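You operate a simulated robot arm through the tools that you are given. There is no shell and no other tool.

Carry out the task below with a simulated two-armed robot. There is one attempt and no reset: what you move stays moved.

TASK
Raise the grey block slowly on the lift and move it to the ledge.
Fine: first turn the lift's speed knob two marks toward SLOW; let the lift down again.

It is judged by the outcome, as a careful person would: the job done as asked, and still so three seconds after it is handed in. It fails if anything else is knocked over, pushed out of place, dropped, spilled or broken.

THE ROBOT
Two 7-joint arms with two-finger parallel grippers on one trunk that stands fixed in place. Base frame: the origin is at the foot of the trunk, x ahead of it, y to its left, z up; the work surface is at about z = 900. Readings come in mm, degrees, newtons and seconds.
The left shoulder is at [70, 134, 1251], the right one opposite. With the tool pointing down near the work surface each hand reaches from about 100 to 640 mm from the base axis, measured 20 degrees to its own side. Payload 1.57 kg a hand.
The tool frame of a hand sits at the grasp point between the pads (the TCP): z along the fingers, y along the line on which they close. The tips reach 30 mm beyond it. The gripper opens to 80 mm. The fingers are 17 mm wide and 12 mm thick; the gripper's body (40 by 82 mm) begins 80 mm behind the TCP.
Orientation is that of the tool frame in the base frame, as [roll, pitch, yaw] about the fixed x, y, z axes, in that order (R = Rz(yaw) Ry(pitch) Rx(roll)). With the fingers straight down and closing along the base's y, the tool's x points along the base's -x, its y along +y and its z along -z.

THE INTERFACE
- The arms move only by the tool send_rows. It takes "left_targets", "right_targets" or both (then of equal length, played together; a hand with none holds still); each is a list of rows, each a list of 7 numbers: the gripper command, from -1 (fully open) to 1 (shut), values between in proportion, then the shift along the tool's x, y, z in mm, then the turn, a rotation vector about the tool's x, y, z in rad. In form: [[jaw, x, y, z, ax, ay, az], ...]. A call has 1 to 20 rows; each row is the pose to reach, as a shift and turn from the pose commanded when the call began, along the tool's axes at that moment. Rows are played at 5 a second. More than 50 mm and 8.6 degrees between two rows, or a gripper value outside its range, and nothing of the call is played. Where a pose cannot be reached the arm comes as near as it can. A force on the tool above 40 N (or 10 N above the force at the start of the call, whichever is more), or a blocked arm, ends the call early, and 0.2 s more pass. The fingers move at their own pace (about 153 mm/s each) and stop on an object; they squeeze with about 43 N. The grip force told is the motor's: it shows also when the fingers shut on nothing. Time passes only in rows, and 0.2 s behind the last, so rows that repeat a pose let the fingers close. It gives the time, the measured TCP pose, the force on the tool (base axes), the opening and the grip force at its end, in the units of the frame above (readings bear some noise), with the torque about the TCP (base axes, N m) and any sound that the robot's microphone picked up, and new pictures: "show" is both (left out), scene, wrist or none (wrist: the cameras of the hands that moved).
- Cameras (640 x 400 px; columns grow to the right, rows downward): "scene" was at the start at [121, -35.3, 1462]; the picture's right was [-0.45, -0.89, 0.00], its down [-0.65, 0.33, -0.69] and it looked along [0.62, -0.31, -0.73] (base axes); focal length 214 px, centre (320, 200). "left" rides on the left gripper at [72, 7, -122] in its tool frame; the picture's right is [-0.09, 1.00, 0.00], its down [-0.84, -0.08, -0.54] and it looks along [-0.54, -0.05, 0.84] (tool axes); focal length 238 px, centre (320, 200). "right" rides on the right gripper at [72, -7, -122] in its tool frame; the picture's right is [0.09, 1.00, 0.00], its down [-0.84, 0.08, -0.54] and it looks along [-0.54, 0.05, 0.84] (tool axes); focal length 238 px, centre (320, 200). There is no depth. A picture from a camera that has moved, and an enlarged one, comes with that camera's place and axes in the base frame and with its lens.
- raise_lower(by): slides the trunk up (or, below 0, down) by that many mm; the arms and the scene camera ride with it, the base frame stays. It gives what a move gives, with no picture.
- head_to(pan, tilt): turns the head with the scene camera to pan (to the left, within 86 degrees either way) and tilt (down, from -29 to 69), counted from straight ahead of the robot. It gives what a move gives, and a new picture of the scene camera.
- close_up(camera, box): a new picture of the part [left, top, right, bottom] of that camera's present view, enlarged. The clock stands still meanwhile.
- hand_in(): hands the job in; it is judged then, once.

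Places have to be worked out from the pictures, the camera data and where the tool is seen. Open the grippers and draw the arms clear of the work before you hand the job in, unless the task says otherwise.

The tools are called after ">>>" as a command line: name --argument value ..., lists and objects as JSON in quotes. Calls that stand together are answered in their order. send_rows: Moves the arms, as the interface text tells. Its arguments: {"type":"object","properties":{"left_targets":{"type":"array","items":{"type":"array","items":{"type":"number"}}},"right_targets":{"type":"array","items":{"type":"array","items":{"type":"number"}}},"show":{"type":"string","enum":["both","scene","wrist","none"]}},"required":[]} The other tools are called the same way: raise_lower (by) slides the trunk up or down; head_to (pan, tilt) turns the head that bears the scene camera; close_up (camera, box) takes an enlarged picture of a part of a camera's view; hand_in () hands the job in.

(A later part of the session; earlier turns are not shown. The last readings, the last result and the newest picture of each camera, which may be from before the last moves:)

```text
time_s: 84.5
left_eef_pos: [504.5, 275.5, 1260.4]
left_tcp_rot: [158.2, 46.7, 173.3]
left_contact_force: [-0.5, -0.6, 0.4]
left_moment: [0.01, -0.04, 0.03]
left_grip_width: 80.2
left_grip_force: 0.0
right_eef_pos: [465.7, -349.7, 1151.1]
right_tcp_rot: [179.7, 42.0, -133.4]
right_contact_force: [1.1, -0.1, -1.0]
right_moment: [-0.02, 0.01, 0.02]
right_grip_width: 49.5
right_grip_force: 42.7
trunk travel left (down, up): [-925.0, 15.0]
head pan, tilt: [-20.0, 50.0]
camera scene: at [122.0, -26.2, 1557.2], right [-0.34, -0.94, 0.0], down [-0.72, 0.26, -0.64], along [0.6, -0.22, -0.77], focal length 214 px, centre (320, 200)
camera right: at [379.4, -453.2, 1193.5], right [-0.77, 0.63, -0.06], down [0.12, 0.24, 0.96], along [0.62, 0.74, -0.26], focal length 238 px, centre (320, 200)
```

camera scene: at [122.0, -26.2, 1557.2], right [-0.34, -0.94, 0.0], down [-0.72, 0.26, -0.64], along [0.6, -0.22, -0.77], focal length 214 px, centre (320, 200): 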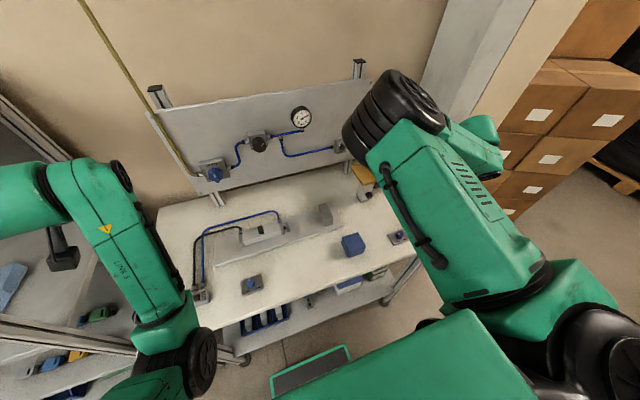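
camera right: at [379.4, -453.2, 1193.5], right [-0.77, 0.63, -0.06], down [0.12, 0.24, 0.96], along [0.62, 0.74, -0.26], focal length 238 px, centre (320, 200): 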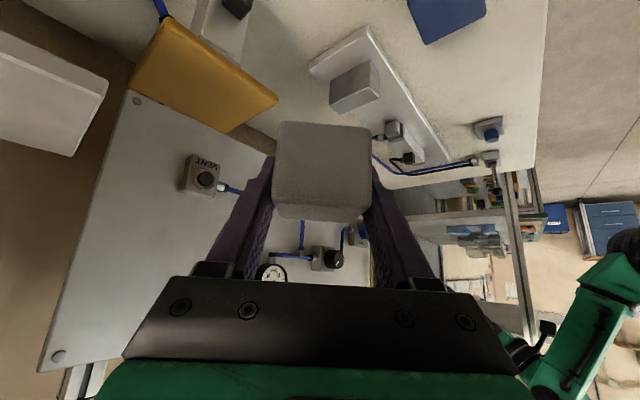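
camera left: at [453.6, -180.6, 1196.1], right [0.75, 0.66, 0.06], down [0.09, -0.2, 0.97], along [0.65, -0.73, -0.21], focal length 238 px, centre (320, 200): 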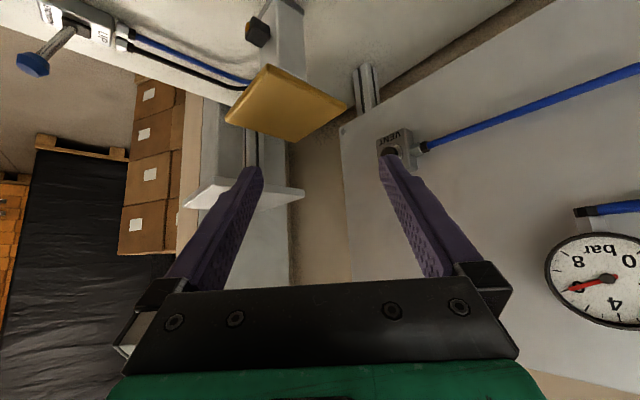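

The turn goes smoothly. I'll complete it, to fingers pointing forward, and move to about [510,-375,1151].

>>> send_rows --right_targets '[[1, -1.3, -7, 1.2, 0.078, 0, 0.086], [1, -2.6, -14.1, 2.3, 0.155, 0, 0.173], [1, -3.9, -21.1, 3.5, 0.233, 0, 0.259], [1, -5.1, -28.1, 4.6, 0.311, 0, 0.345], [1, -6.4, -35.1, 5.8, 0.389, 0, 0.432], [1, -7.7, -42.2, 6.9, 0.466, 0, 0.518], [1, -9, -49.2, 8.1, 0.544, 0, 0.604], [1, -9, -49.2, 8.1, 0.544, 0, 0.604]]' --show "both"

```text
time_s: 86.3
left_eef_pos: [505.4, 274.7, 1262.2]
left_tcp_rot: [158.2, 46.7, 173.3]
left_contact_force: [0.3, 0.7, 0.1]
left_moment: [-0.01, 0.04, 0.0]
left_grip_width: 80.0
left_grip_force: 0.1
right_eef_pos: [509.6, -374.7, 1150.3]
right_tcp_rot: [179.7, 41.8, -179.8]
right_contact_force: [0.2, -0.5, -0.7]
right_moment: [0.04, 0.01, 0.02]
right_grip_width: 49.6
right_grip_force: 43.0
trunk travel left (down, up): [-925.0, 15.0]
head pan, tilt: [-20.0, 50.0]
camera scene: at [121.8, -26.2, 1557.2], right [-0.34, -0.94, 0.0], down [-0.72, 0.26, -0.64], along [0.6, -0.22, -0.77], focal length 214 px, centre (320, 200)
camera right: at [375.5, -381.9, 1193.7], right [-0.07, 1.0, -0.06], down [0.26, 0.08, 0.96], along [0.96, 0.05, -0.27], focal length 238 px, centre (320, 200)
```

scene: 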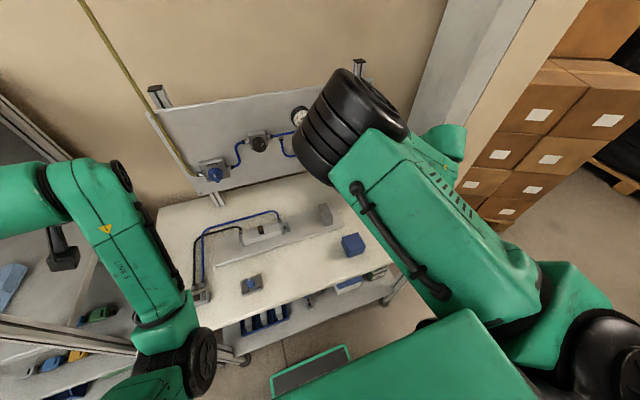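
right: 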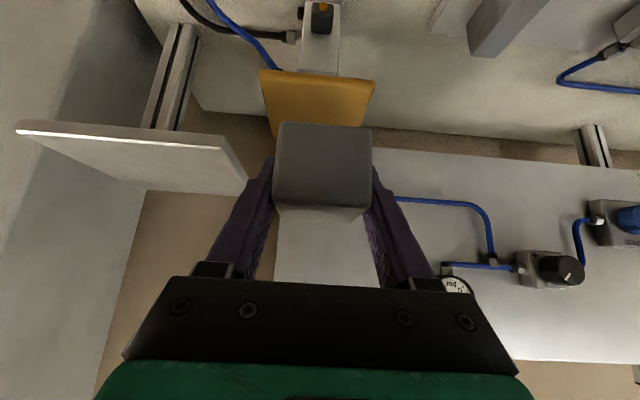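

The platform lies just ahead and below, its top near z=1035 by this view. I'll move over it to [588,-381,1120].

>>> send_rows --right_targets '[[1, -5.5, -0.9, 10.7, 0, 0, 0], [1, -11, -1.8, 21.3, 0, 0, 0], [1, -16.5, -2.7, 32, 0, 0, 0], [1, -21.9, -3.6, 42.6, 0, 0, 0], [1, -27.4, -4.5, 53.3, 0, 0, 0], [1, -32.9, -5.4, 63.9, 0, 0, 0], [1, -38.4, -6.3, 74.6, 0, 0, 0], [1, -38.4, -6.3, 74.6, 0, 0, 0]]' --show "both"

```text
time_s: 88.1
left_eef_pos: [505.0, 273.7, 1261.0]
left_tcp_rot: [158.1, 46.6, 173.3]
left_contact_force: [0.6, 0.0, -0.8]
left_moment: [-0.02, 0.03, -0.01]
left_grip_width: 80.0
left_grip_force: 0.1
right_eef_pos: [589.3, -379.8, 1121.3]
right_tcp_rot: [179.8, 41.8, -179.9]
right_contact_force: [-0.2, -0.4, -0.9]
right_moment: [0.01, 0.02, 0.02]
right_grip_width: 49.5
right_grip_force: 43.0
trunk travel left (down, up): [-925.0, 15.0]
head pan, tilt: [-20.0, 50.0]
camera scene: at [122.0, -25.9, 1557.2], right [-0.34, -0.94, 0.0], down [-0.72, 0.26, -0.64], along [0.6, -0.22, -0.77], focal length 214 px, centre (320, 200)
camera right: at [454.5, -388.9, 1165.3], right [-0.07, 1.0, -0.06], down [0.26, 0.08, 0.96], along [0.96, 0.06, -0.27], focal length 238 px, centre (320, 200)
```

scene: 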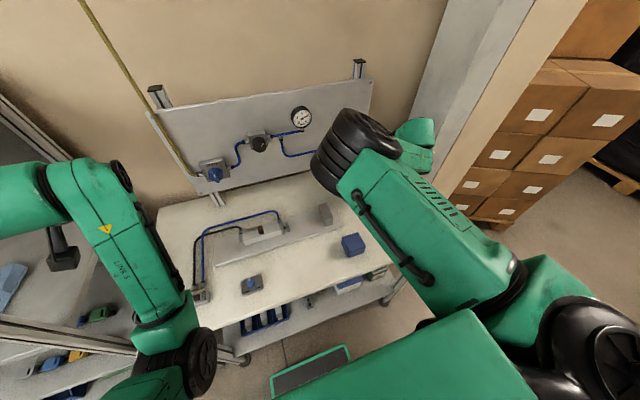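
right: 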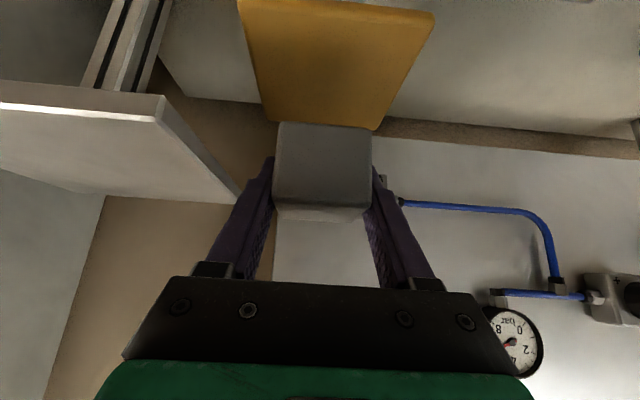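

Over the platform centre at [589,-380,1121]. I'll descend to TCP z≈1074, with the block's underside a little above the platform.

>>> send_rows --right_targets '[[1, 6.7, 0, 7.5, 0, 0, 0], [1, 13.3, 0, 14.9, 0, 0, 0], [1, 20, 0, 22.4, 0, 0, 0], [1, 26, 0, 29, 0, 0, 0], [1, 29, 0, 32.5, 0, 0, 0], [1, 31.3, 0, 35, 0, 0, 0], [1, 31.3, 0, 35, 0, 0, 0]]' --show "wrist"

```text
time_s: 89.7
left_eef_pos: [502.8, 276.4, 1260.9]
left_tcp_rot: [158.2, 46.8, 173.4]
left_contact_force: [0.1, 0.7, 0.1]
left_moment: [0.0, 0.01, 0.02]
left_grip_width: 80.1
left_grip_force: 0.1
right_eef_pos: [589.2, -379.6, 1077.2]
right_tcp_rot: [179.9, 42.1, -179.9]
right_contact_force: [5.4, -2.3, 13.6]
right_moment: [-0.08, -0.5, -0.09]
right_grip_width: 49.7
right_grip_force: 43.0
trunk travel left (down, up): [-925.0, 15.0]
head pan, tilt: [-20.0, 50.0]
camera right: at [454.3, -387.0, 1119.2], right [-0.07, 1.0, -0.06], down [0.26, 0.08, 0.96], along [0.96, 0.05, -0.26], focal length 238 px, centre (320, 200)
```

right: 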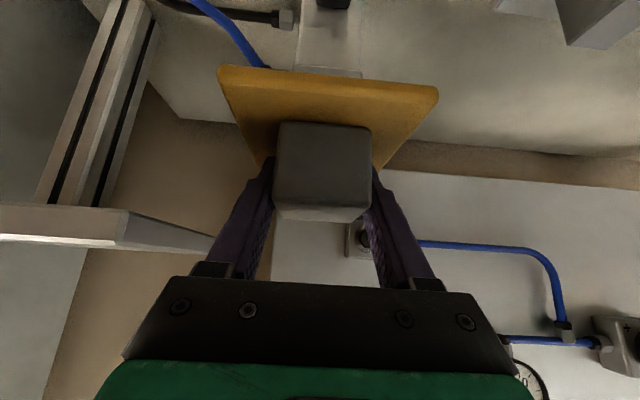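

There's a contact of about 14 N upward at TCP z≈1077, so the block is touching the platform. I'll look closely before releasing.

>>> close_up --camera "right" --box '[210, 50, 450, 240]'

>>> head_to --pan -35 --tilt 35

```text
2.11 times, centred on (330, 145) of right
camera zoom: at [454.3, -387.0, 1119.2], right [-0.07, 1.0, -0.06], down [0.26, 0.08, 0.96], along [0.96, 0.05, -0.26], focal length 502 px, centre (299, 316)
```

zoom: 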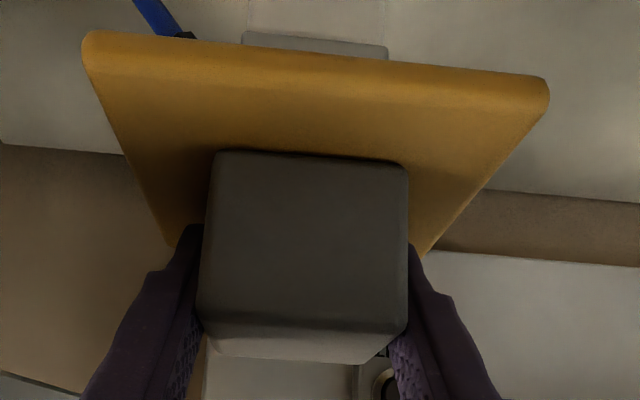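

```text
time_s: 90.4
left_eef_pos: [502.6, 276.9, 1261.6]
left_tcp_rot: [158.3, 46.8, 173.3]
left_contact_force: [0.0, 0.3, 0.3]
left_moment: [0.02, -0.01, 0.02]
left_grip_width: 80.2
left_grip_force: 0.0
right_eef_pos: [588.5, -377.9, 1076.4]
right_tcp_rot: [179.9, 42.2, -179.8]
right_contact_force: [7.2, -4.9, 19.9]
right_moment: [-0.11, -0.69, -0.06]
right_grip_width: 49.3
right_grip_force: 43.1
trunk travel left (down, up): [-925.0, 15.0]
head pan, tilt: [-35.0, 35.0]
camera scene: at [119.0, -48.3, 1579.3], right [-0.57, -0.82, 0.0], down [-0.47, 0.33, -0.82], along [0.67, -0.47, -0.57], focal length 214 px, centre (320, 200)
```

scene: 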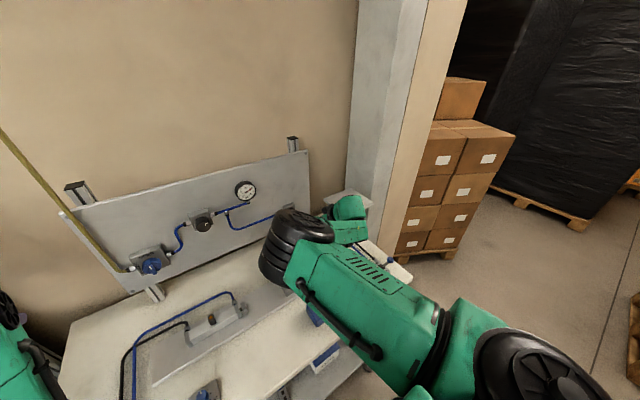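

The block sits centred on the platform (near edge x≈568, spanning y −405 to −355). I'll ease off the pressure, open the jaws partway to stay clear of the ledge edge, and retreat along the tool axis.

>>> send_rows --right_targets '[[1, -0.7, 0, -0.8, 0, 0, 0], [1, -1.4, 0, -1.5, 0, 0, 0], [0.1, -1.4, 0, -1.5, 0, 0, 0], [-0.6, -1.4, 0, -1.5, 0, 0, 0], [-0.6, -1.4, 0, -1.5, 0, 0, 0]]' --show "wrist"

>>> close_up --camera "right" --box '[210, 50, 450, 240]'

```text
time_s: 91.6
left_eef_pos: [503.4, 274.6, 1260.9]
left_tcp_rot: [158.2, 46.6, 173.1]
left_contact_force: [0.7, 0.0, 0.0]
left_moment: [-0.01, -0.03, -0.01]
left_grip_width: 80.0
left_grip_force: 0.1
right_eef_pos: [586.7, -380.5, 1075.6]
right_tcp_rot: [179.7, 41.7, -179.9]
right_contact_force: [-0.2, 0.4, -0.3]
right_moment: [0.01, -0.01, 0.02]
right_grip_width: 63.7
right_grip_force: 0.1
trunk travel left (down, up): [-925.0, 15.0]
head pan, tilt: [-35.0, 35.0]
camera right: at [452.9, -387.8, 1118.4], right [-0.07, 1.0, -0.06], down [0.26, 0.08, 0.96], along [0.96, 0.06, -0.27], focal length 238 px, centre (320, 200)
```

right: 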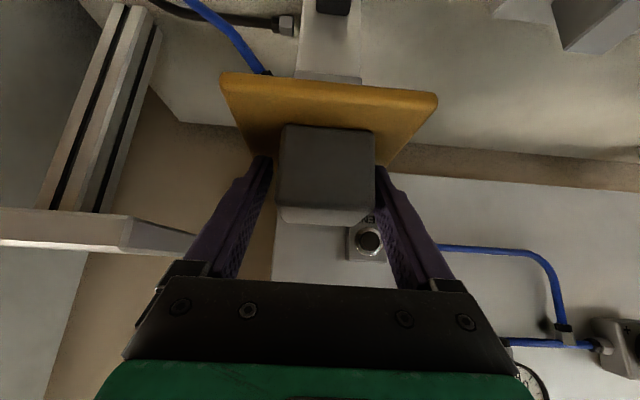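

```text
2.11 times, centred on (330, 145) of right
camera zoom: at [452.9, -387.8, 1118.4], right [-0.07, 1.0, -0.06], down [0.26, 0.08, 0.96], along [0.96, 0.06, -0.27], focal length 502 px, centre (299, 316)
```

zoom: 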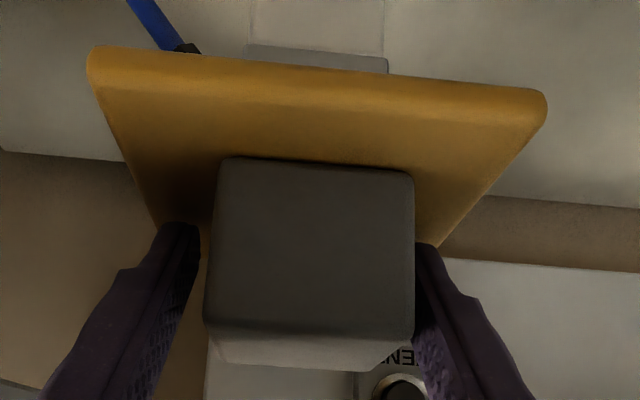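

The block stands free on the platform. I'll withdraw straight back along the tool axis.

>>> send_rows --right_targets '[[-0.6, 0, 0, -12, 0, 0, 0], [-0.6, 0, 0, -28, 0, 0, 0], [-0.6, 0, 0, -48, 0, 0, 0], [-0.6, 0, 0, -70, 0, 0, 0], [-0.6, 0, 0, -95, 0, 0, 0], [-0.6, 0, 0, -120, 0, 0, 0], [-0.6, 0, 0, -120, 0, 0, 0]]' --show "both"

```text
time_s: 93.2
left_eef_pos: [505.6, 276.9, 1260.5]
left_tcp_rot: [158.1, 46.6, 173.3]
left_contact_force: [0.0, 0.7, 0.5]
left_moment: [0.0, 0.04, 0.04]
left_grip_width: 80.1
left_grip_force: 0.2
right_eef_pos: [508.9, -380.3, 1164.5]
right_tcp_rot: [179.8, 41.8, -179.8]
right_contact_force: [-0.6, -0.7, 0.2]
right_moment: [0.03, 0.02, -0.04]
right_grip_width: 64.0
right_grip_force: 0.0
trunk travel left (down, up): [-925.0, 15.0]
head pan, tilt: [-35.0, 35.0]
camera scene: at [121.9, -49.9, 1578.9], right [-0.57, -0.82, 0.0], down [-0.47, 0.33, -0.82], along [0.67, -0.47, -0.57], focal length 214 px, centre (320, 200)
camera right: at [373.6, -388.1, 1207.8], right [-0.07, 1.0, -0.06], down [0.26, 0.08, 0.96], along [0.96, 0.06, -0.27], focal length 238 px, centre (320, 200)
```

scene: 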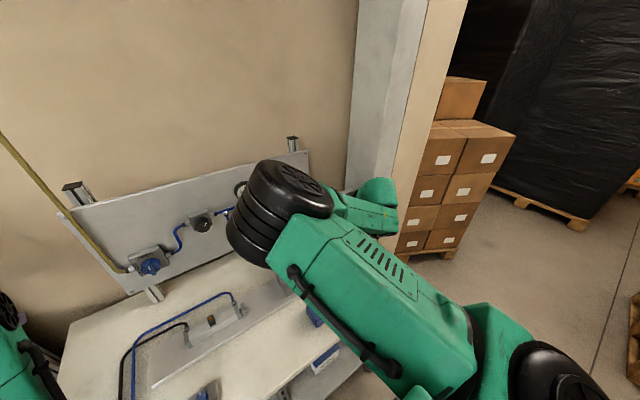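
right: 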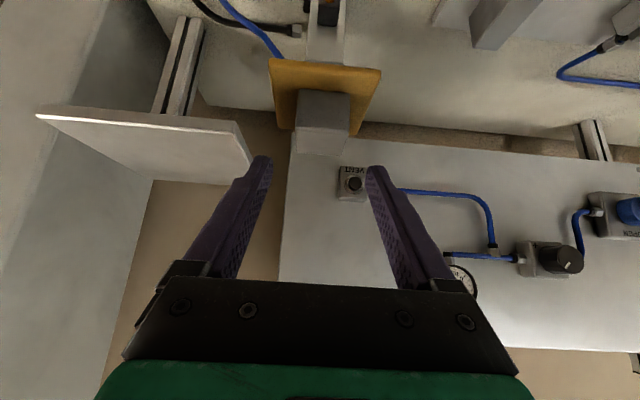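

The block stands centred on the lowered platform. Next is the lever: I'll bring the right hand, vertical and closed, to just behind the lever ball near [350,-525,1150].

>>> send_rows --right_targets '[[-0.6, 21, -24, -16, 0, 0.12, 0], [0, 43, -48, -32, 0, 0.243, 0], [1, 64, -72, -48, 0, 0.365, 0], [1, 85, -97, -64, 0, 0.487, 0], [1, 107, -121, -80, 0, 0.608, 0], [1, 128, -145, -95, 0, 0.73, 0], [1, 128, -145, -95, 0, 0.73, 0]]' --show "both"

```text
time_s: 94.8
left_eef_pos: [504.2, 277.2, 1260.6]
left_tcp_rot: [158.2, 46.8, 173.3]
left_contact_force: [0.0, -0.5, 0.1]
left_moment: [-0.01, 0.0, 0.05]
left_grip_width: 80.2
left_grip_force: 0.1
right_eef_pos: [351.1, -526.7, 1150.7]
right_tcp_rot: [179.9, -0.1, -179.7]
right_contact_force: [-0.5, 0.1, -0.5]
right_moment: [0.03, -0.02, 0.03]
right_grip_width: 0.0
right_grip_force: 21.2
trunk travel left (down, up): [-925.0, 15.0]
head pan, tilt: [-35.0, 35.0]
camera scene: at [121.6, -49.6, 1579.0], right [-0.57, -0.82, 0.0], down [-0.47, 0.33, -0.82], along [0.67, -0.47, -0.57], focal length 214 px, centre (320, 200)
camera right: at [280.3, -535.3, 1272.9], right [-0.1, 1.0, 0.0], down [0.84, 0.08, 0.54], along [0.54, 0.06, -0.84], focal length 238 px, centre (320, 200)
```

scene: 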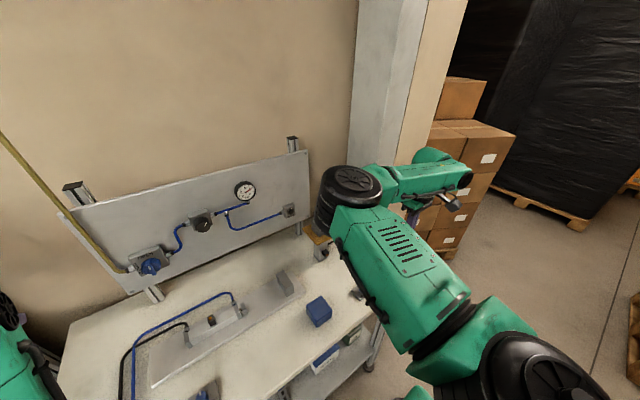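
right: 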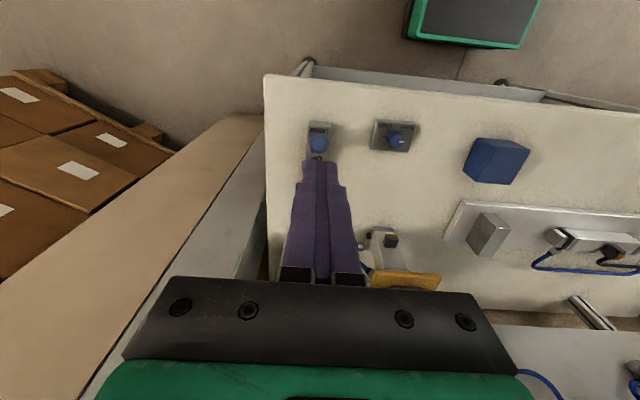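

The closed fingers line up with the lever ball at about [377,-527,990]. I'll lower behind it, keeping clear by about 10 mm.

>>> send_rows --right_targets '[[1, 6, 0, 36, 0, 0, 0], [1, 7, 0, 72, 0, 0, 0], [1, 7, 0, 108, 0, 0, 0], [1, 7, 0, 130, 0, 0, 0], [1, 7, 0, 143, 0, 0, 0], [1, 7, 0, 143, 0, 0, 0]]' --show "wrist"

>>> close_up --camera "right" --box '[250, 80, 390, 200]'

```text
time_s: 96.2
left_eef_pos: [505.1, 276.3, 1261.5]
left_tcp_rot: [158.2, 46.7, 173.3]
left_contact_force: [-0.4, -0.7, -0.1]
left_moment: [0.0, -0.04, 0.01]
left_grip_width: 79.9
left_grip_force: 0.1
right_eef_pos: [343.1, -525.8, 1008.0]
right_tcp_rot: [179.7, 0.0, -179.7]
right_contact_force: [0.2, -0.3, -1.0]
right_moment: [0.01, 0.0, 0.01]
right_grip_width: 0.0
right_grip_force: 21.1
trunk travel left (down, up): [-925.0, 15.0]
head pan, tilt: [-35.0, 35.0]
camera right: at [271.5, -533.2, 1130.7], right [-0.1, 1.0, 0.0], down [0.84, 0.08, 0.54], along [0.54, 0.06, -0.84], focal length 238 px, centre (320, 200)
```

right: 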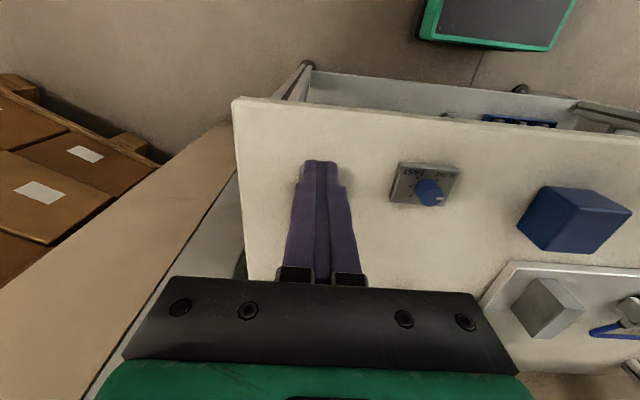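

```text
3.33 times, centred on (320, 140) of right
camera zoom: at [271.5, -533.2, 1130.7], right [-0.1, 1.0, 0.0], down [0.84, 0.08, 0.54], along [0.54, 0.06, -0.84], focal length 794 px, centre (320, 400)
```

zoom: 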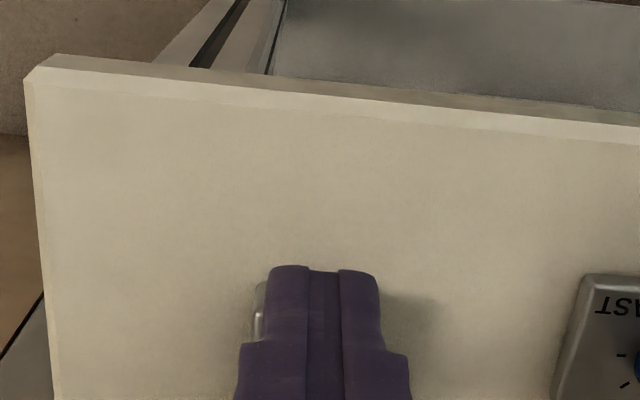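

The fingers are right behind the lever. I'll push it slowly away from the robot, toward UP.

>>> send_rows --right_targets '[[1, -6, 0, 0, 0, 0, 0], [1, -12, 0, 0, 0, 0, 0], [1, -18, 0, 0, 0, 0, 0], [1, -24, 0, 0, 0, 0, 0], [1, -30, 0, 0, 0, 0, 0], [1, -36, 0, 0, 0, 0, 0], [1, -42, 0, 0, 0, 0, 0], [1, -47, 0, 0, 0, 0, 0]]' --show "both"

```text
time_s: 98.0
left_eef_pos: [505.7, 275.3, 1259.3]
left_tcp_rot: [158.2, 46.8, 173.3]
left_contact_force: [0.4, -0.1, 0.1]
left_moment: [0.03, 0.0, -0.01]
left_grip_width: 79.9
left_grip_force: 0.1
right_eef_pos: [392.0, -524.5, 1007.8]
right_tcp_rot: [179.8, 0.0, -179.7]
right_contact_force: [0.0, -0.6, -0.4]
right_moment: [-0.03, 0.01, 0.0]
right_grip_width: 0.0
right_grip_force: 21.3
trunk travel left (down, up): [-925.0, 15.0]
head pan, tilt: [-35.0, 35.0]
camera scene: at [121.9, -50.0, 1578.9], right [-0.57, -0.82, 0.0], down [-0.47, 0.33, -0.82], along [0.67, -0.47, -0.57], focal length 214 px, centre (320, 200)
camera right: at [319.9, -532.9, 1130.2], right [-0.1, 1.0, 0.0], down [0.84, 0.08, 0.54], along [0.54, 0.06, -0.84], focal length 238 px, centre (320, 200)
```

scene: 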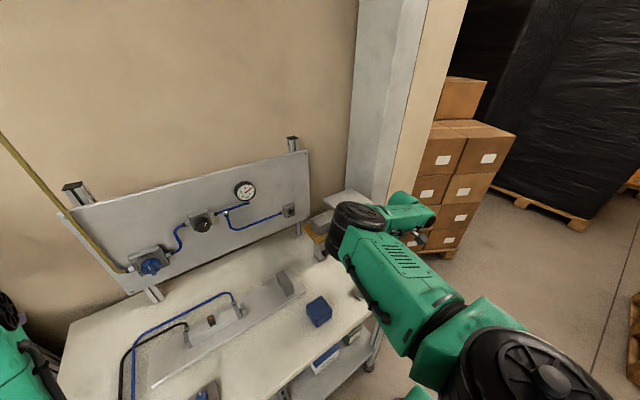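
right: 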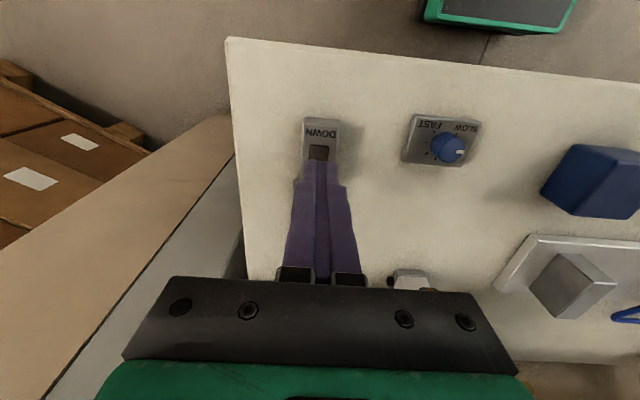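

The lever has swung over with almost no force. I'll check the lift and lever in the scene view.

>>> close_up --camera "scene" --box '[270, 170, 430, 290]'

>>> send_rows --right_targets '[[1, -4, 0, 0, 0, 0, 0], [1, -8, 0, 0, 0, 0, 0], [1, -12, 0, 0, 0, 0, 0], [1, -12, 0, 0, 0, 0, 0]]' --show "both"

>>> close_up --camera "scene" --box '[270, 170, 430, 290]'

```text
3.33 times, centred on (350, 230) of scene
camera zoom: at [121.9, -50.0, 1578.9], right [-0.57, -0.82, 0.0], down [-0.47, 0.33, -0.82], along [0.67, -0.47, -0.57], focal length 715 px, centre (220, 100)
```

zoom: 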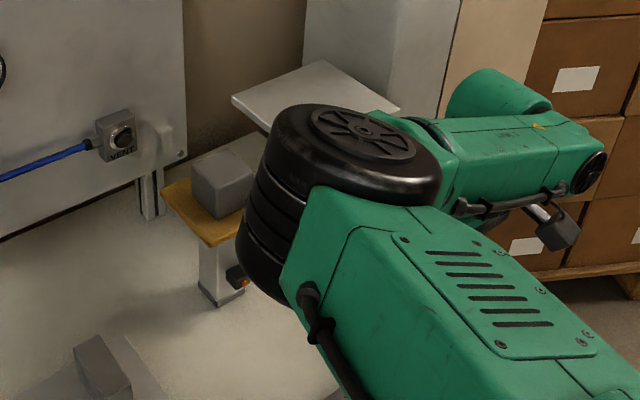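

```text
time_s: 99.0
left_eef_pos: [503.3, 275.7, 1260.5]
left_tcp_rot: [158.2, 46.7, 173.1]
left_contact_force: [-0.2, 0.2, -0.7]
left_moment: [0.0, -0.01, -0.01]
left_grip_width: 79.8
left_grip_force: 0.1
right_eef_pos: [402.4, -525.1, 1007.1]
right_tcp_rot: [179.9, 0.0, -179.6]
right_contact_force: [1.0, 0.9, -0.6]
right_moment: [-0.01, -0.03, 0.01]
right_grip_width: 0.1
right_grip_force: 20.5
trunk travel left (down, up): [-925.0, 15.0]
head pan, tilt: [-35.0, 35.0]
camera scene: at [121.5, -50.0, 1579.0], right [-0.57, -0.82, 0.0], down [-0.47, 0.33, -0.82], along [0.67, -0.47, -0.57], focal length 214 px, centre (320, 200)
camera right: at [331.2, -533.2, 1129.6], right [-0.1, 1.0, 0.0], down [0.84, 0.08, 0.54], along [0.54, 0.06, -0.84], focal length 238 px, centre (320, 200)
```

scene: 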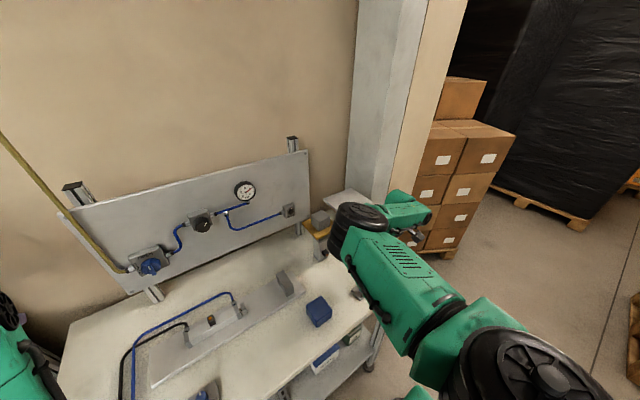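
right: 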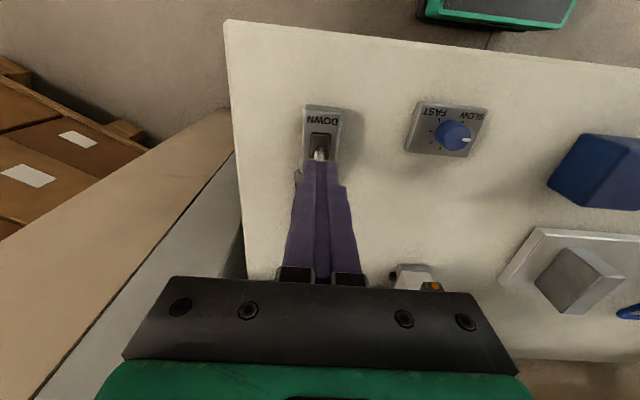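

```text
3.33 times, centred on (350, 230) of scene
camera zoom: at [121.5, -50.0, 1579.0], right [-0.57, -0.82, 0.0], down [-0.47, 0.33, -0.82], along [0.67, -0.47, -0.57], focal length 715 px, centre (220, 100)
```

zoom: 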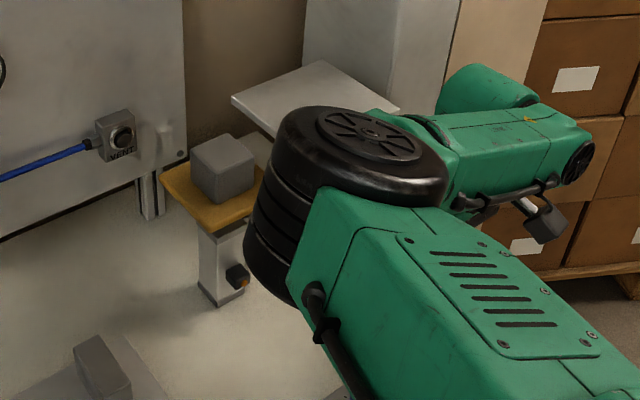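

The lift is rising slowly with the block steady on it. I'll back the hand off the lever and rise clear while watching.

>>> send_rows --right_targets '[[1, 6, 0, 0, 0, 0, 0], [1, 14, 0, 0, 0, 0, 0], [1, 22, 0, -10, 0, 0, 0], [1, 26, 0, -40, 0, 0, 0], [1, 26, 0, -75, 0, 0, 0], [1, 26, 0, -110, 0, 0, 0], [1, 26, 0, -140, 0, 0, 0], [1, 26, 0, -140, 0, 0, 0], [1, 26, 0, -140, 0, 0, 0], [1, 26, 0, -140, 0, 0, 0]]' --show "both"

>>> close_up --camera "scene" --box '[270, 170, 430, 290]'

>>> close_up --camera "right" --box '[250, 80, 490, 230]'

```text
time_s: 101.2
left_eef_pos: [505.1, 275.1, 1260.6]
left_tcp_rot: [158.2, 46.7, 173.3]
left_contact_force: [-0.7, 1.0, -0.2]
left_moment: [0.02, -0.04, -0.02]
left_grip_width: 80.4
left_grip_force: 0.0
right_eef_pos: [377.7, -526.7, 1147.6]
right_tcp_rot: [179.8, 0.0, -179.6]
right_contact_force: [0.3, 0.2, 0.1]
right_moment: [-0.02, 0.0, 0.03]
right_grip_width: 0.0
right_grip_force: 20.7
trunk travel left (down, up): [-925.0, 15.0]
head pan, tilt: [-35.0, 35.0]
camera scene: at [121.3, -49.7, 1579.0], right [-0.57, -0.82, 0.0], down [-0.47, 0.33, -0.82], along [0.67, -0.47, -0.57], focal length 214 px, centre (320, 200)
camera right: at [306.1, -534.1, 1269.9], right [-0.1, 1.0, 0.0], down [0.84, 0.08, 0.54], along [0.54, 0.06, -0.84], focal length 238 px, centre (320, 200)
```

scene: 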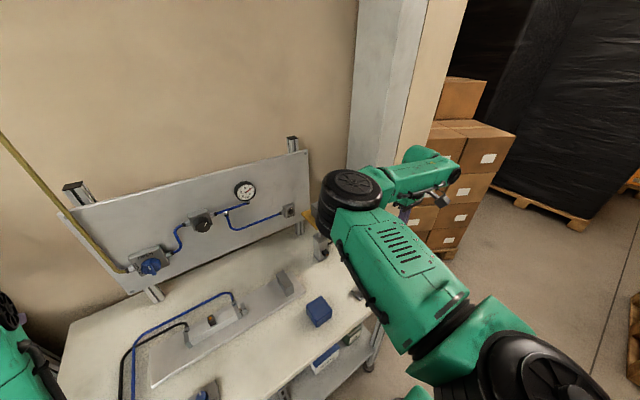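
right: 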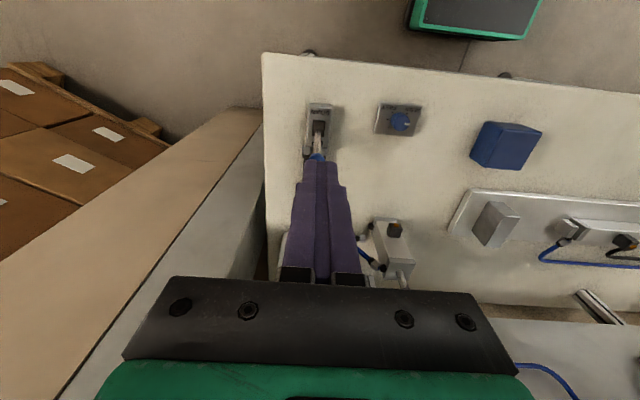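

```text
3.33 times, centred on (350, 230) of scene
camera zoom: at [121.3, -49.7, 1579.0], right [-0.57, -0.82, 0.0], down [-0.47, 0.33, -0.82], along [0.67, -0.47, -0.57], focal length 715 px, centre (220, 100)
```

zoom: 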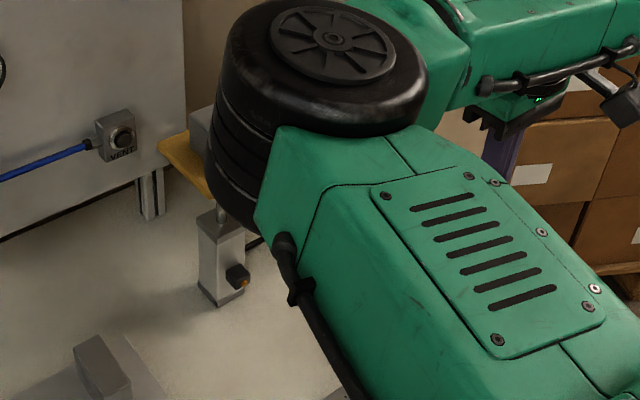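

```text
2.67 times, centred on (370, 155) of right
camera zoom: at [306.1, -534.1, 1269.9], right [-0.1, 1.0, 0.0], down [0.84, 0.08, 0.54], along [0.54, 0.06, -0.84], focal length 636 px, centre (187, 320)
```

zoom: 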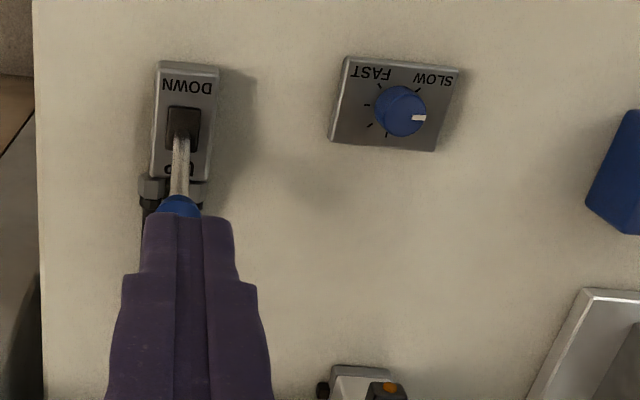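

The lever rests at UP and the lift keeps rising. I'll move the hand, tilted forward, to a viewing pose behind the lift at a safe height.

>>> send_rows --right_targets '[[0, -17, 21, -19, 0, -0.12, 0], [-0.6, -34, 42, -37, 0, -0.243, 0], [-0.6, -51, 63, -56, 0, -0.365, 0], [-0.6, -68, 85, -75, 0, -0.487, 0], [-0.6, -85, 106, -93, 0, -0.608, 0], [-0.6, -102, 127, -112, 0, -0.73, 0], [-0.6, -102, 127, -112, 0, -0.73, 0], [-0.6, -102, 127, -112, 0, -0.73, 0]]' --show "both"

```text
time_s: 103.0
left_eef_pos: [505.3, 277.2, 1259.6]
left_tcp_rot: [158.1, 46.6, 173.2]
left_contact_force: [-0.1, 1.1, 0.1]
left_moment: [-0.01, 0.02, 0.01]
left_grip_width: 79.9
left_grip_force: 0.1
right_eef_pos: [479.7, -396.7, 1257.2]
right_tcp_rot: [179.8, 41.9, -179.9]
right_contact_force: [0.7, -0.2, 0.7]
right_moment: [0.02, 0.02, -0.02]
right_grip_width: 64.1
right_grip_force: 0.0
trunk travel left (down, up): [-925.0, 15.0]
head pan, tilt: [-35.0, 35.0]
camera scene: at [122.8, -50.2, 1578.8], right [-0.57, -0.82, 0.0], down [-0.47, 0.33, -0.82], along [0.67, -0.47, -0.57], focal length 214 px, centre (320, 200)
camera right: at [344.7, -405.0, 1300.6], right [-0.07, 1.0, -0.06], down [0.26, 0.08, 0.96], along [0.96, 0.06, -0.27], focal length 238 px, centre (320, 200)
```

scene: 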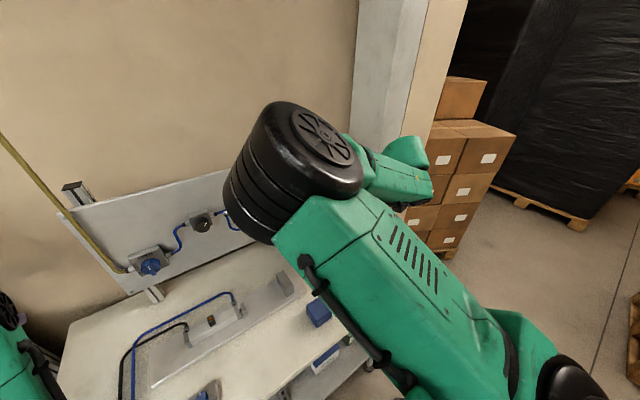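
right: 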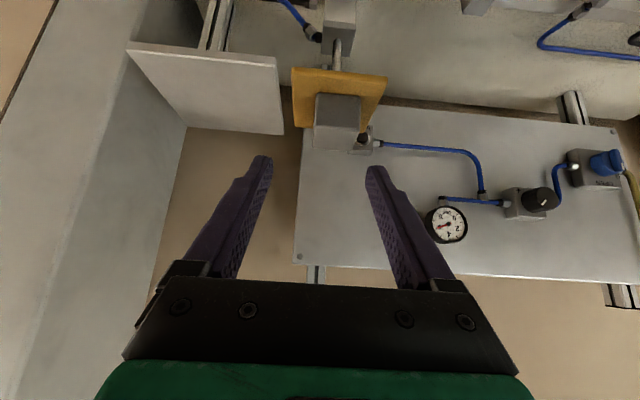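

From here I can see the platform nearly level with the ledge, with the block steady. I'll wait a few seconds until the lift stops.

>>> send_rows --right_targets '[[-0.6, 0, 0, 0, 0, 0, 0], [-0.6, 0, 0, 0, 0, 0, 0], [-0.6, 0, 0, 0, 0, 0, 0], [-0.6, 0, 0, 0, 0, 0, 0], [-0.6, 0, 0, 0, 0, 0, 0], [-0.6, 0, 0, 0, 0, 0, 0], [-0.6, 0, 0, 0, 0, 0, 0], [-0.6, 0, 0, 0, 0, 0, 0], [-0.6, 0, 0, 0, 0, 0, 0], [-0.6, 0, 0, 0, 0, 0, 0]]' --show "wrist"

>>> close_up --camera "right" --box '[120, 20, 420, 190]'

```text
time_s: 105.2
left_eef_pos: [504.6, 275.4, 1260.4]
left_tcp_rot: [158.1, 46.7, 173.3]
left_contact_force: [-0.4, 0.3, -0.6]
left_moment: [0.0, 0.0, -0.01]
left_grip_width: 79.9
left_grip_force: 0.0
right_eef_pos: [477.9, -397.3, 1258.4]
right_tcp_rot: [179.7, 41.8, -179.8]
right_contact_force: [0.2, -0.4, 0.4]
right_moment: [-0.02, -0.02, -0.02]
right_grip_width: 64.0
right_grip_force: 0.1
trunk travel left (down, up): [-925.0, 15.0]
head pan, tilt: [-35.0, 35.0]
camera right: at [343.5, -404.9, 1301.0], right [-0.07, 1.0, -0.06], down [0.26, 0.08, 0.96], along [0.96, 0.06, -0.27], focal length 238 px, centre (320, 200)
```

right: 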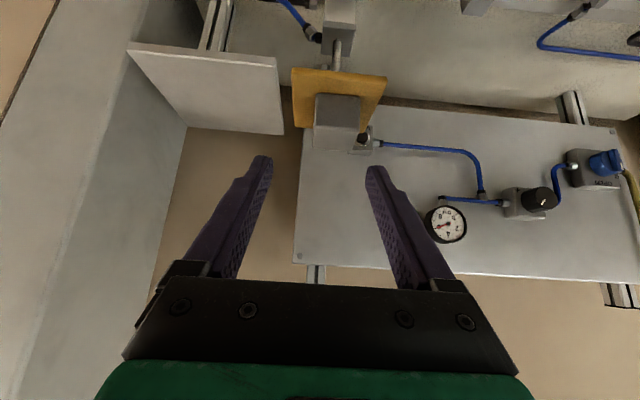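

```text
2.13 times, centred on (270, 105) of right
camera zoom: at [343.5, -404.9, 1301.0], right [-0.07, 1.0, -0.06], down [0.26, 0.08, 0.96], along [0.96, 0.06, -0.27], focal length 508 px, centre (427, 403)
```

zoom: 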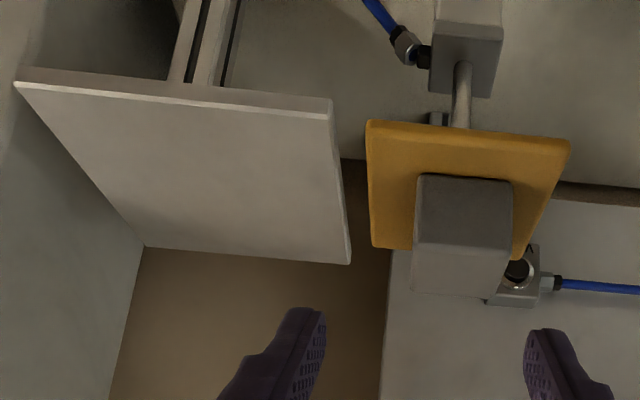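

The lift has stopped with the platform level with the ledge at about z≈1108, and the block stands at about [594,-381]. I'll approach it along the tool axis and stop short to check alignment.

>>> send_rows --right_targets '[[-0.8, -2, 8, 20, 0, 0, 0], [-0.8, -4, 16.5, 40, 0, 0, 0], [-0.8, -5, 16.5, 60, 0, 0, 0], [-0.8, -5, 16.5, 80, 0, 0, 0], [-0.8, -5, 16.5, 100, 0, 0, 0], [-0.8, -5, 16.5, 100, 0, 0, 0]]' --show "both"

>>> close_up --camera "right" --box '[200, 30, 440, 200]'

```text
time_s: 106.6
left_eef_pos: [503.2, 275.7, 1260.6]
left_tcp_rot: [158.3, 46.6, 173.3]
left_contact_force: [-0.5, -0.3, -0.3]
left_moment: [-0.02, 0.01, -0.03]
left_grip_width: 80.1
left_grip_force: 0.0
right_eef_pos: [548.1, -382.0, 1188.2]
right_tcp_rot: [179.7, 41.7, -180.0]
right_contact_force: [0.5, 0.2, -0.1]
right_moment: [0.0, -0.01, -0.02]
right_grip_width: 71.9
right_grip_force: 0.1
trunk travel left (down, up): [-925.0, 15.0]
head pan, tilt: [-35.0, 35.0]
camera scene: at [121.2, -49.9, 1579.0], right [-0.57, -0.82, 0.0], down [-0.47, 0.33, -0.82], along [0.67, -0.47, -0.57], focal length 214 px, centre (320, 200)
camera right: at [413.4, -389.2, 1230.8], right [-0.07, 1.0, -0.06], down [0.26, 0.08, 0.96], along [0.96, 0.06, -0.27], focal length 238 px, centre (320, 200)
```

scene: 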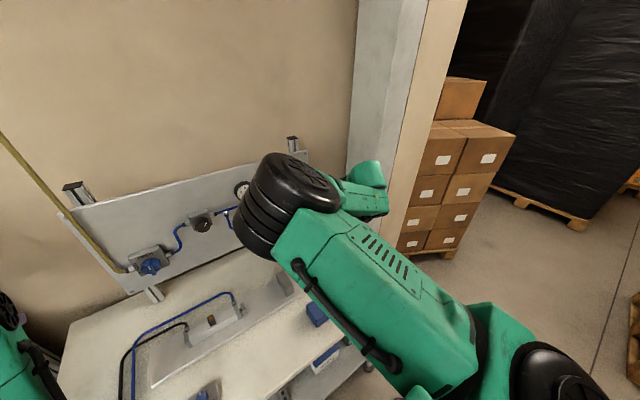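
right: 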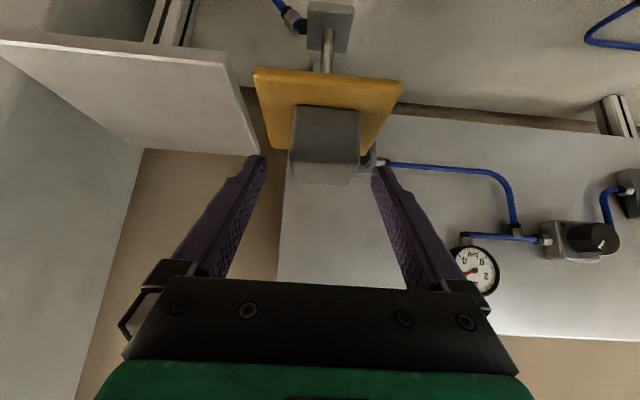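

```text
2.35 times, centred on (320, 115) of right
camera zoom: at [413.4, -389.2, 1230.8], right [-0.07, 1.0, -0.06], down [0.26, 0.08, 0.96], along [0.96, 0.06, -0.27], focal length 561 px, centre (320, 400)
```

zoom: 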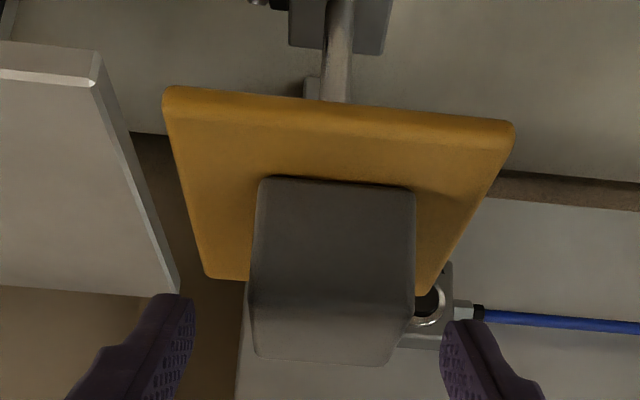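

Alignment looks even: the block's near face is at x≈570, centred on y≈−380. I'll advance the remaining 59 mm along the tool axis.

>>> send_rows --right_targets '[[-0.8, 0, 0.5, 14, 0, 0, 0], [-0.8, 0, 1, 28, 0, 0, 0], [-0.8, 0, 1, 40, 0, 0, 0], [-0.8, 0, 1, 50, 0, 0, 0], [-0.8, 0, 1, 59, 0, 0, 0], [-0.8, 0, 1, 59, 0, 0, 0]]' --show "wrist"

>>> close_up --camera "right" --box '[200, 30, 440, 250]'

```text
time_s: 108.0
left_eef_pos: [502.3, 276.2, 1261.7]
left_tcp_rot: [158.2, 46.8, 173.3]
left_contact_force: [-0.6, 0.4, 0.8]
left_moment: [0.01, -0.04, 0.02]
left_grip_width: 80.0
left_grip_force: 0.0
right_eef_pos: [586.4, -379.5, 1144.8]
right_tcp_rot: [179.9, 42.1, -179.7]
right_contact_force: [0.2, -0.6, 7.5]
right_moment: [-0.28, -0.04, 0.0]
right_grip_width: 72.8
right_grip_force: 0.5
trunk travel left (down, up): [-925.0, 15.0]
head pan, tilt: [-35.0, 35.0]
camera right: at [452.3, -387.8, 1188.4], right [-0.07, 1.0, -0.06], down [0.26, 0.08, 0.96], along [0.96, 0.06, -0.26], focal length 238 px, centre (320, 200)
```

right: 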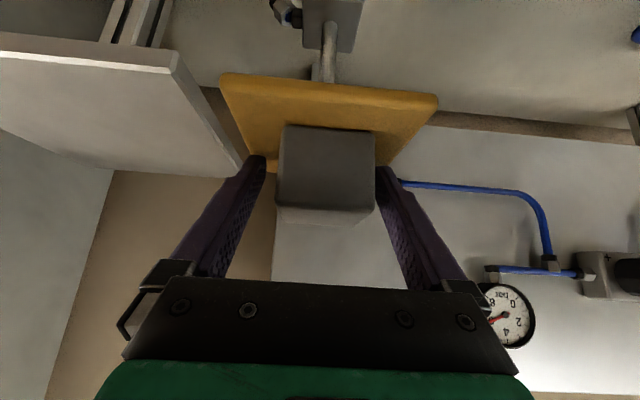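

```text
1.82 times, centred on (320, 140) of right
camera zoom: at [452.3, -387.8, 1188.4], right [-0.07, 1.0, -0.06], down [0.26, 0.08, 0.96], along [0.96, 0.06, -0.26], focal length 433 px, centre (320, 309)
```

zoom: 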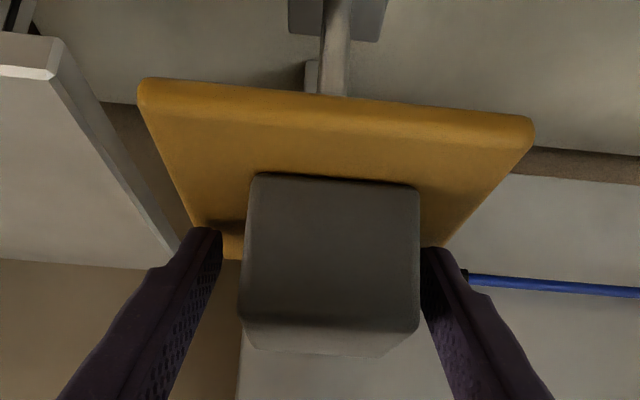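

A light 7.5 N contact shows the right-hand fingertip just brushing the platform. I'll raise 3 mm, then close on the block.

>>> send_rows --right_targets '[[-0.8, -1.3, 0, -1.5, 0, 0, 0], [-0.8, -2.7, 0, -3, 0, 0, 0], [-0.8, -2.7, 0, -3, 0, 0, 0]]' --show "none"

```text
time_s: 108.8
left_eef_pos: [504.3, 275.1, 1261.5]
left_tcp_rot: [158.2, 46.7, 173.2]
left_contact_force: [0.0, 0.6, -0.1]
left_moment: [0.02, -0.02, -0.02]
left_grip_width: 79.9
left_grip_force: 0.0
right_eef_pos: [587.0, -379.6, 1149.4]
right_tcp_rot: [179.7, 41.8, -179.8]
right_contact_force: [-0.2, -0.1, -0.5]
right_moment: [-0.01, 0.03, 0.0]
right_grip_width: 71.8
right_grip_force: 0.1
trunk travel left (down, up): [-925.0, 15.0]
head pan, tilt: [-35.0, 35.0]
```

Free again. I'll lower 1.5 mm, close on the block, wait, and start a very slow lift.

>>> send_rows --right_targets '[[-0.8, 1, 0, 1.1, 0, 0, 0], [0.1, 1, 0, 1.1, 0, 0, 0], [1, 1, 0, 1.1, 0, 0, 0], [1, 1, 0, 1.1, 0, 0, 0], [1, 1, 0, 1.1, 0, 0, 0], [1, 0.3, 0, 0.4, 0, 0, 0], [1, -0.3, 0, -0.4, 0, 0, 0], [1, -1, 0, -1.1, 0, 0, 0], [1, -1.7, 0, -1.9, 0, 0, 0], [1, -2.3, 0, -2.6, 0, 0, 0], [1, -3, 0, -3.4, 0, 0, 0], [1, -3.7, 0, -4.1, 0, 0, 0], [1, -4.3, 0, -4.9, 0, 0, 0], [1, -5, 0, -5.6, 0, 0, 0], [1, -5, 0, -5.6, 0, 0, 0]]' --show "wrist"

>>> close_up --camera "right" --box '[200, 30, 440, 250]'

```text
time_s: 112.0
left_eef_pos: [505.3, 275.0, 1260.7]
left_tcp_rot: [158.3, 46.7, 173.2]
left_contact_force: [0.8, 0.2, 0.0]
left_moment: [-0.03, 0.01, -0.02]
left_grip_width: 79.9
left_grip_force: 0.1
right_eef_pos: [587.3, -380.7, 1156.0]
right_tcp_rot: [179.8, 41.8, -179.9]
right_contact_force: [-1.0, 0.2, -1.5]
right_moment: [0.0, -0.02, 0.0]
right_grip_width: 49.4
right_grip_force: 42.8
trunk travel left (down, up): [-925.0, 15.0]
head pan, tilt: [-35.0, 35.0]
camera right: at [453.2, -388.0, 1199.4], right [-0.07, 1.0, -0.06], down [0.26, 0.08, 0.96], along [0.96, 0.06, -0.27], focal length 238 px, centre (320, 200)
```

right: 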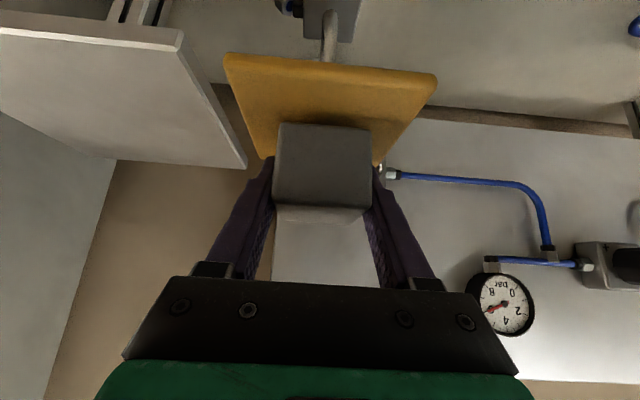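

```text
1.82 times, centred on (320, 140) of right
camera zoom: at [453.2, -388.0, 1199.4], right [-0.07, 1.0, -0.06], down [0.26, 0.08, 0.96], along [0.96, 0.06, -0.27], focal length 433 px, centre (320, 309)
```

zoom: 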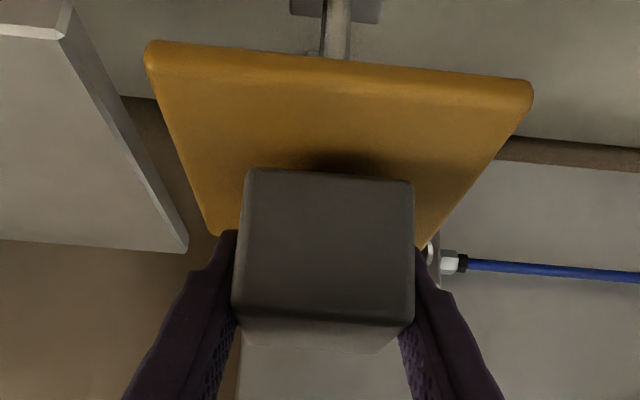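

The block is lifted off the platform and held. I'll lift another 25 mm slowly and begin moving sideways toward the ledge.

>>> send_rows --right_targets '[[1, -2.8, 0, -3.1, 0, 0, 0], [1, -5.6, 0, -6.2, 0, 0, 0], [1, -8.4, 0, -9.3, 0, 0, 0], [1, -11.1, 0, -12.4, 0, 0, 0], [1, -13.9, 0, -15.5, 0, 0, 0], [1, -16.7, 0, -18.6, 0, 0, 0], [1, -16.7, -8, -18.6, 0, 0, 0], [1, -16.7, -18, -18.6, 0, 0, 0], [1, -16.7, -28, -18.6, 0, 0, 0], [1, -16.7, -38, -18.6, 0, 0, 0], [1, -16.7, -48, -18.6, 0, 0, 0], [1, -16.7, -58, -18.6, 0, 0, 0], [1, -16.7, -58, -18.6, 0, 0, 0]]' --show "both"

```text
time_s: 114.8
left_eef_pos: [505.5, 275.4, 1259.4]
left_tcp_rot: [158.2, 46.7, 173.3]
left_contact_force: [-0.7, -0.2, 0.1]
left_moment: [0.0, -0.03, -0.02]
left_grip_width: 80.0
left_grip_force: 0.1
right_eef_pos: [588.6, -437.9, 1180.0]
right_tcp_rot: [179.9, 41.7, -179.9]
right_contact_force: [-1.2, 0.5, -1.0]
right_moment: [0.02, -0.03, -0.02]
right_grip_width: 49.2
right_grip_force: 43.2
trunk travel left (down, up): [-925.0, 15.0]
head pan, tilt: [-35.0, 35.0]
camera scene: at [121.9, -50.0, 1578.9], right [-0.57, -0.82, 0.0], down [-0.47, 0.33, -0.82], along [0.67, -0.47, -0.57], focal length 214 px, centre (320, 200)
camera right: at [453.2, -446.2, 1223.7], right [-0.07, 1.0, -0.06], down [0.26, 0.08, 0.96], along [0.96, 0.06, -0.27], focal length 238 px, centre (320, 200)
```

scene: 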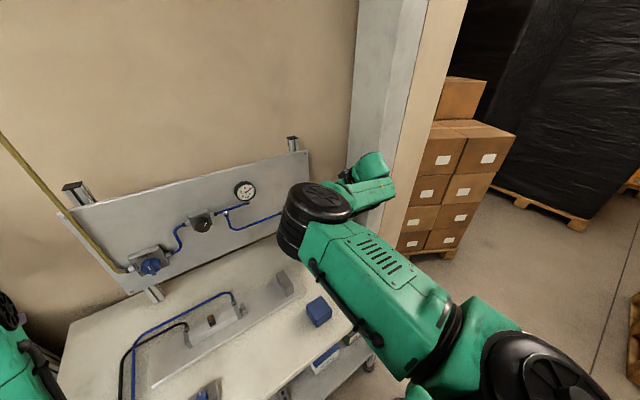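
right: 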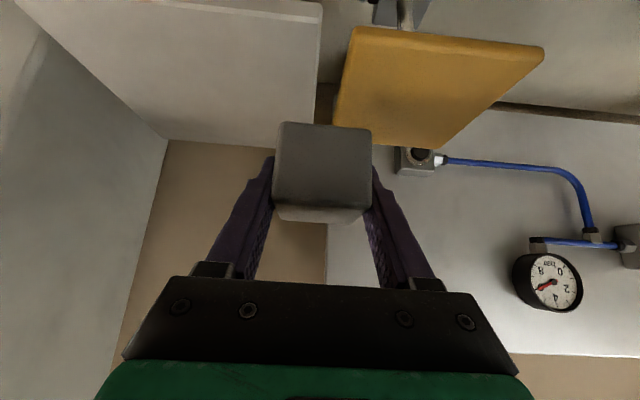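

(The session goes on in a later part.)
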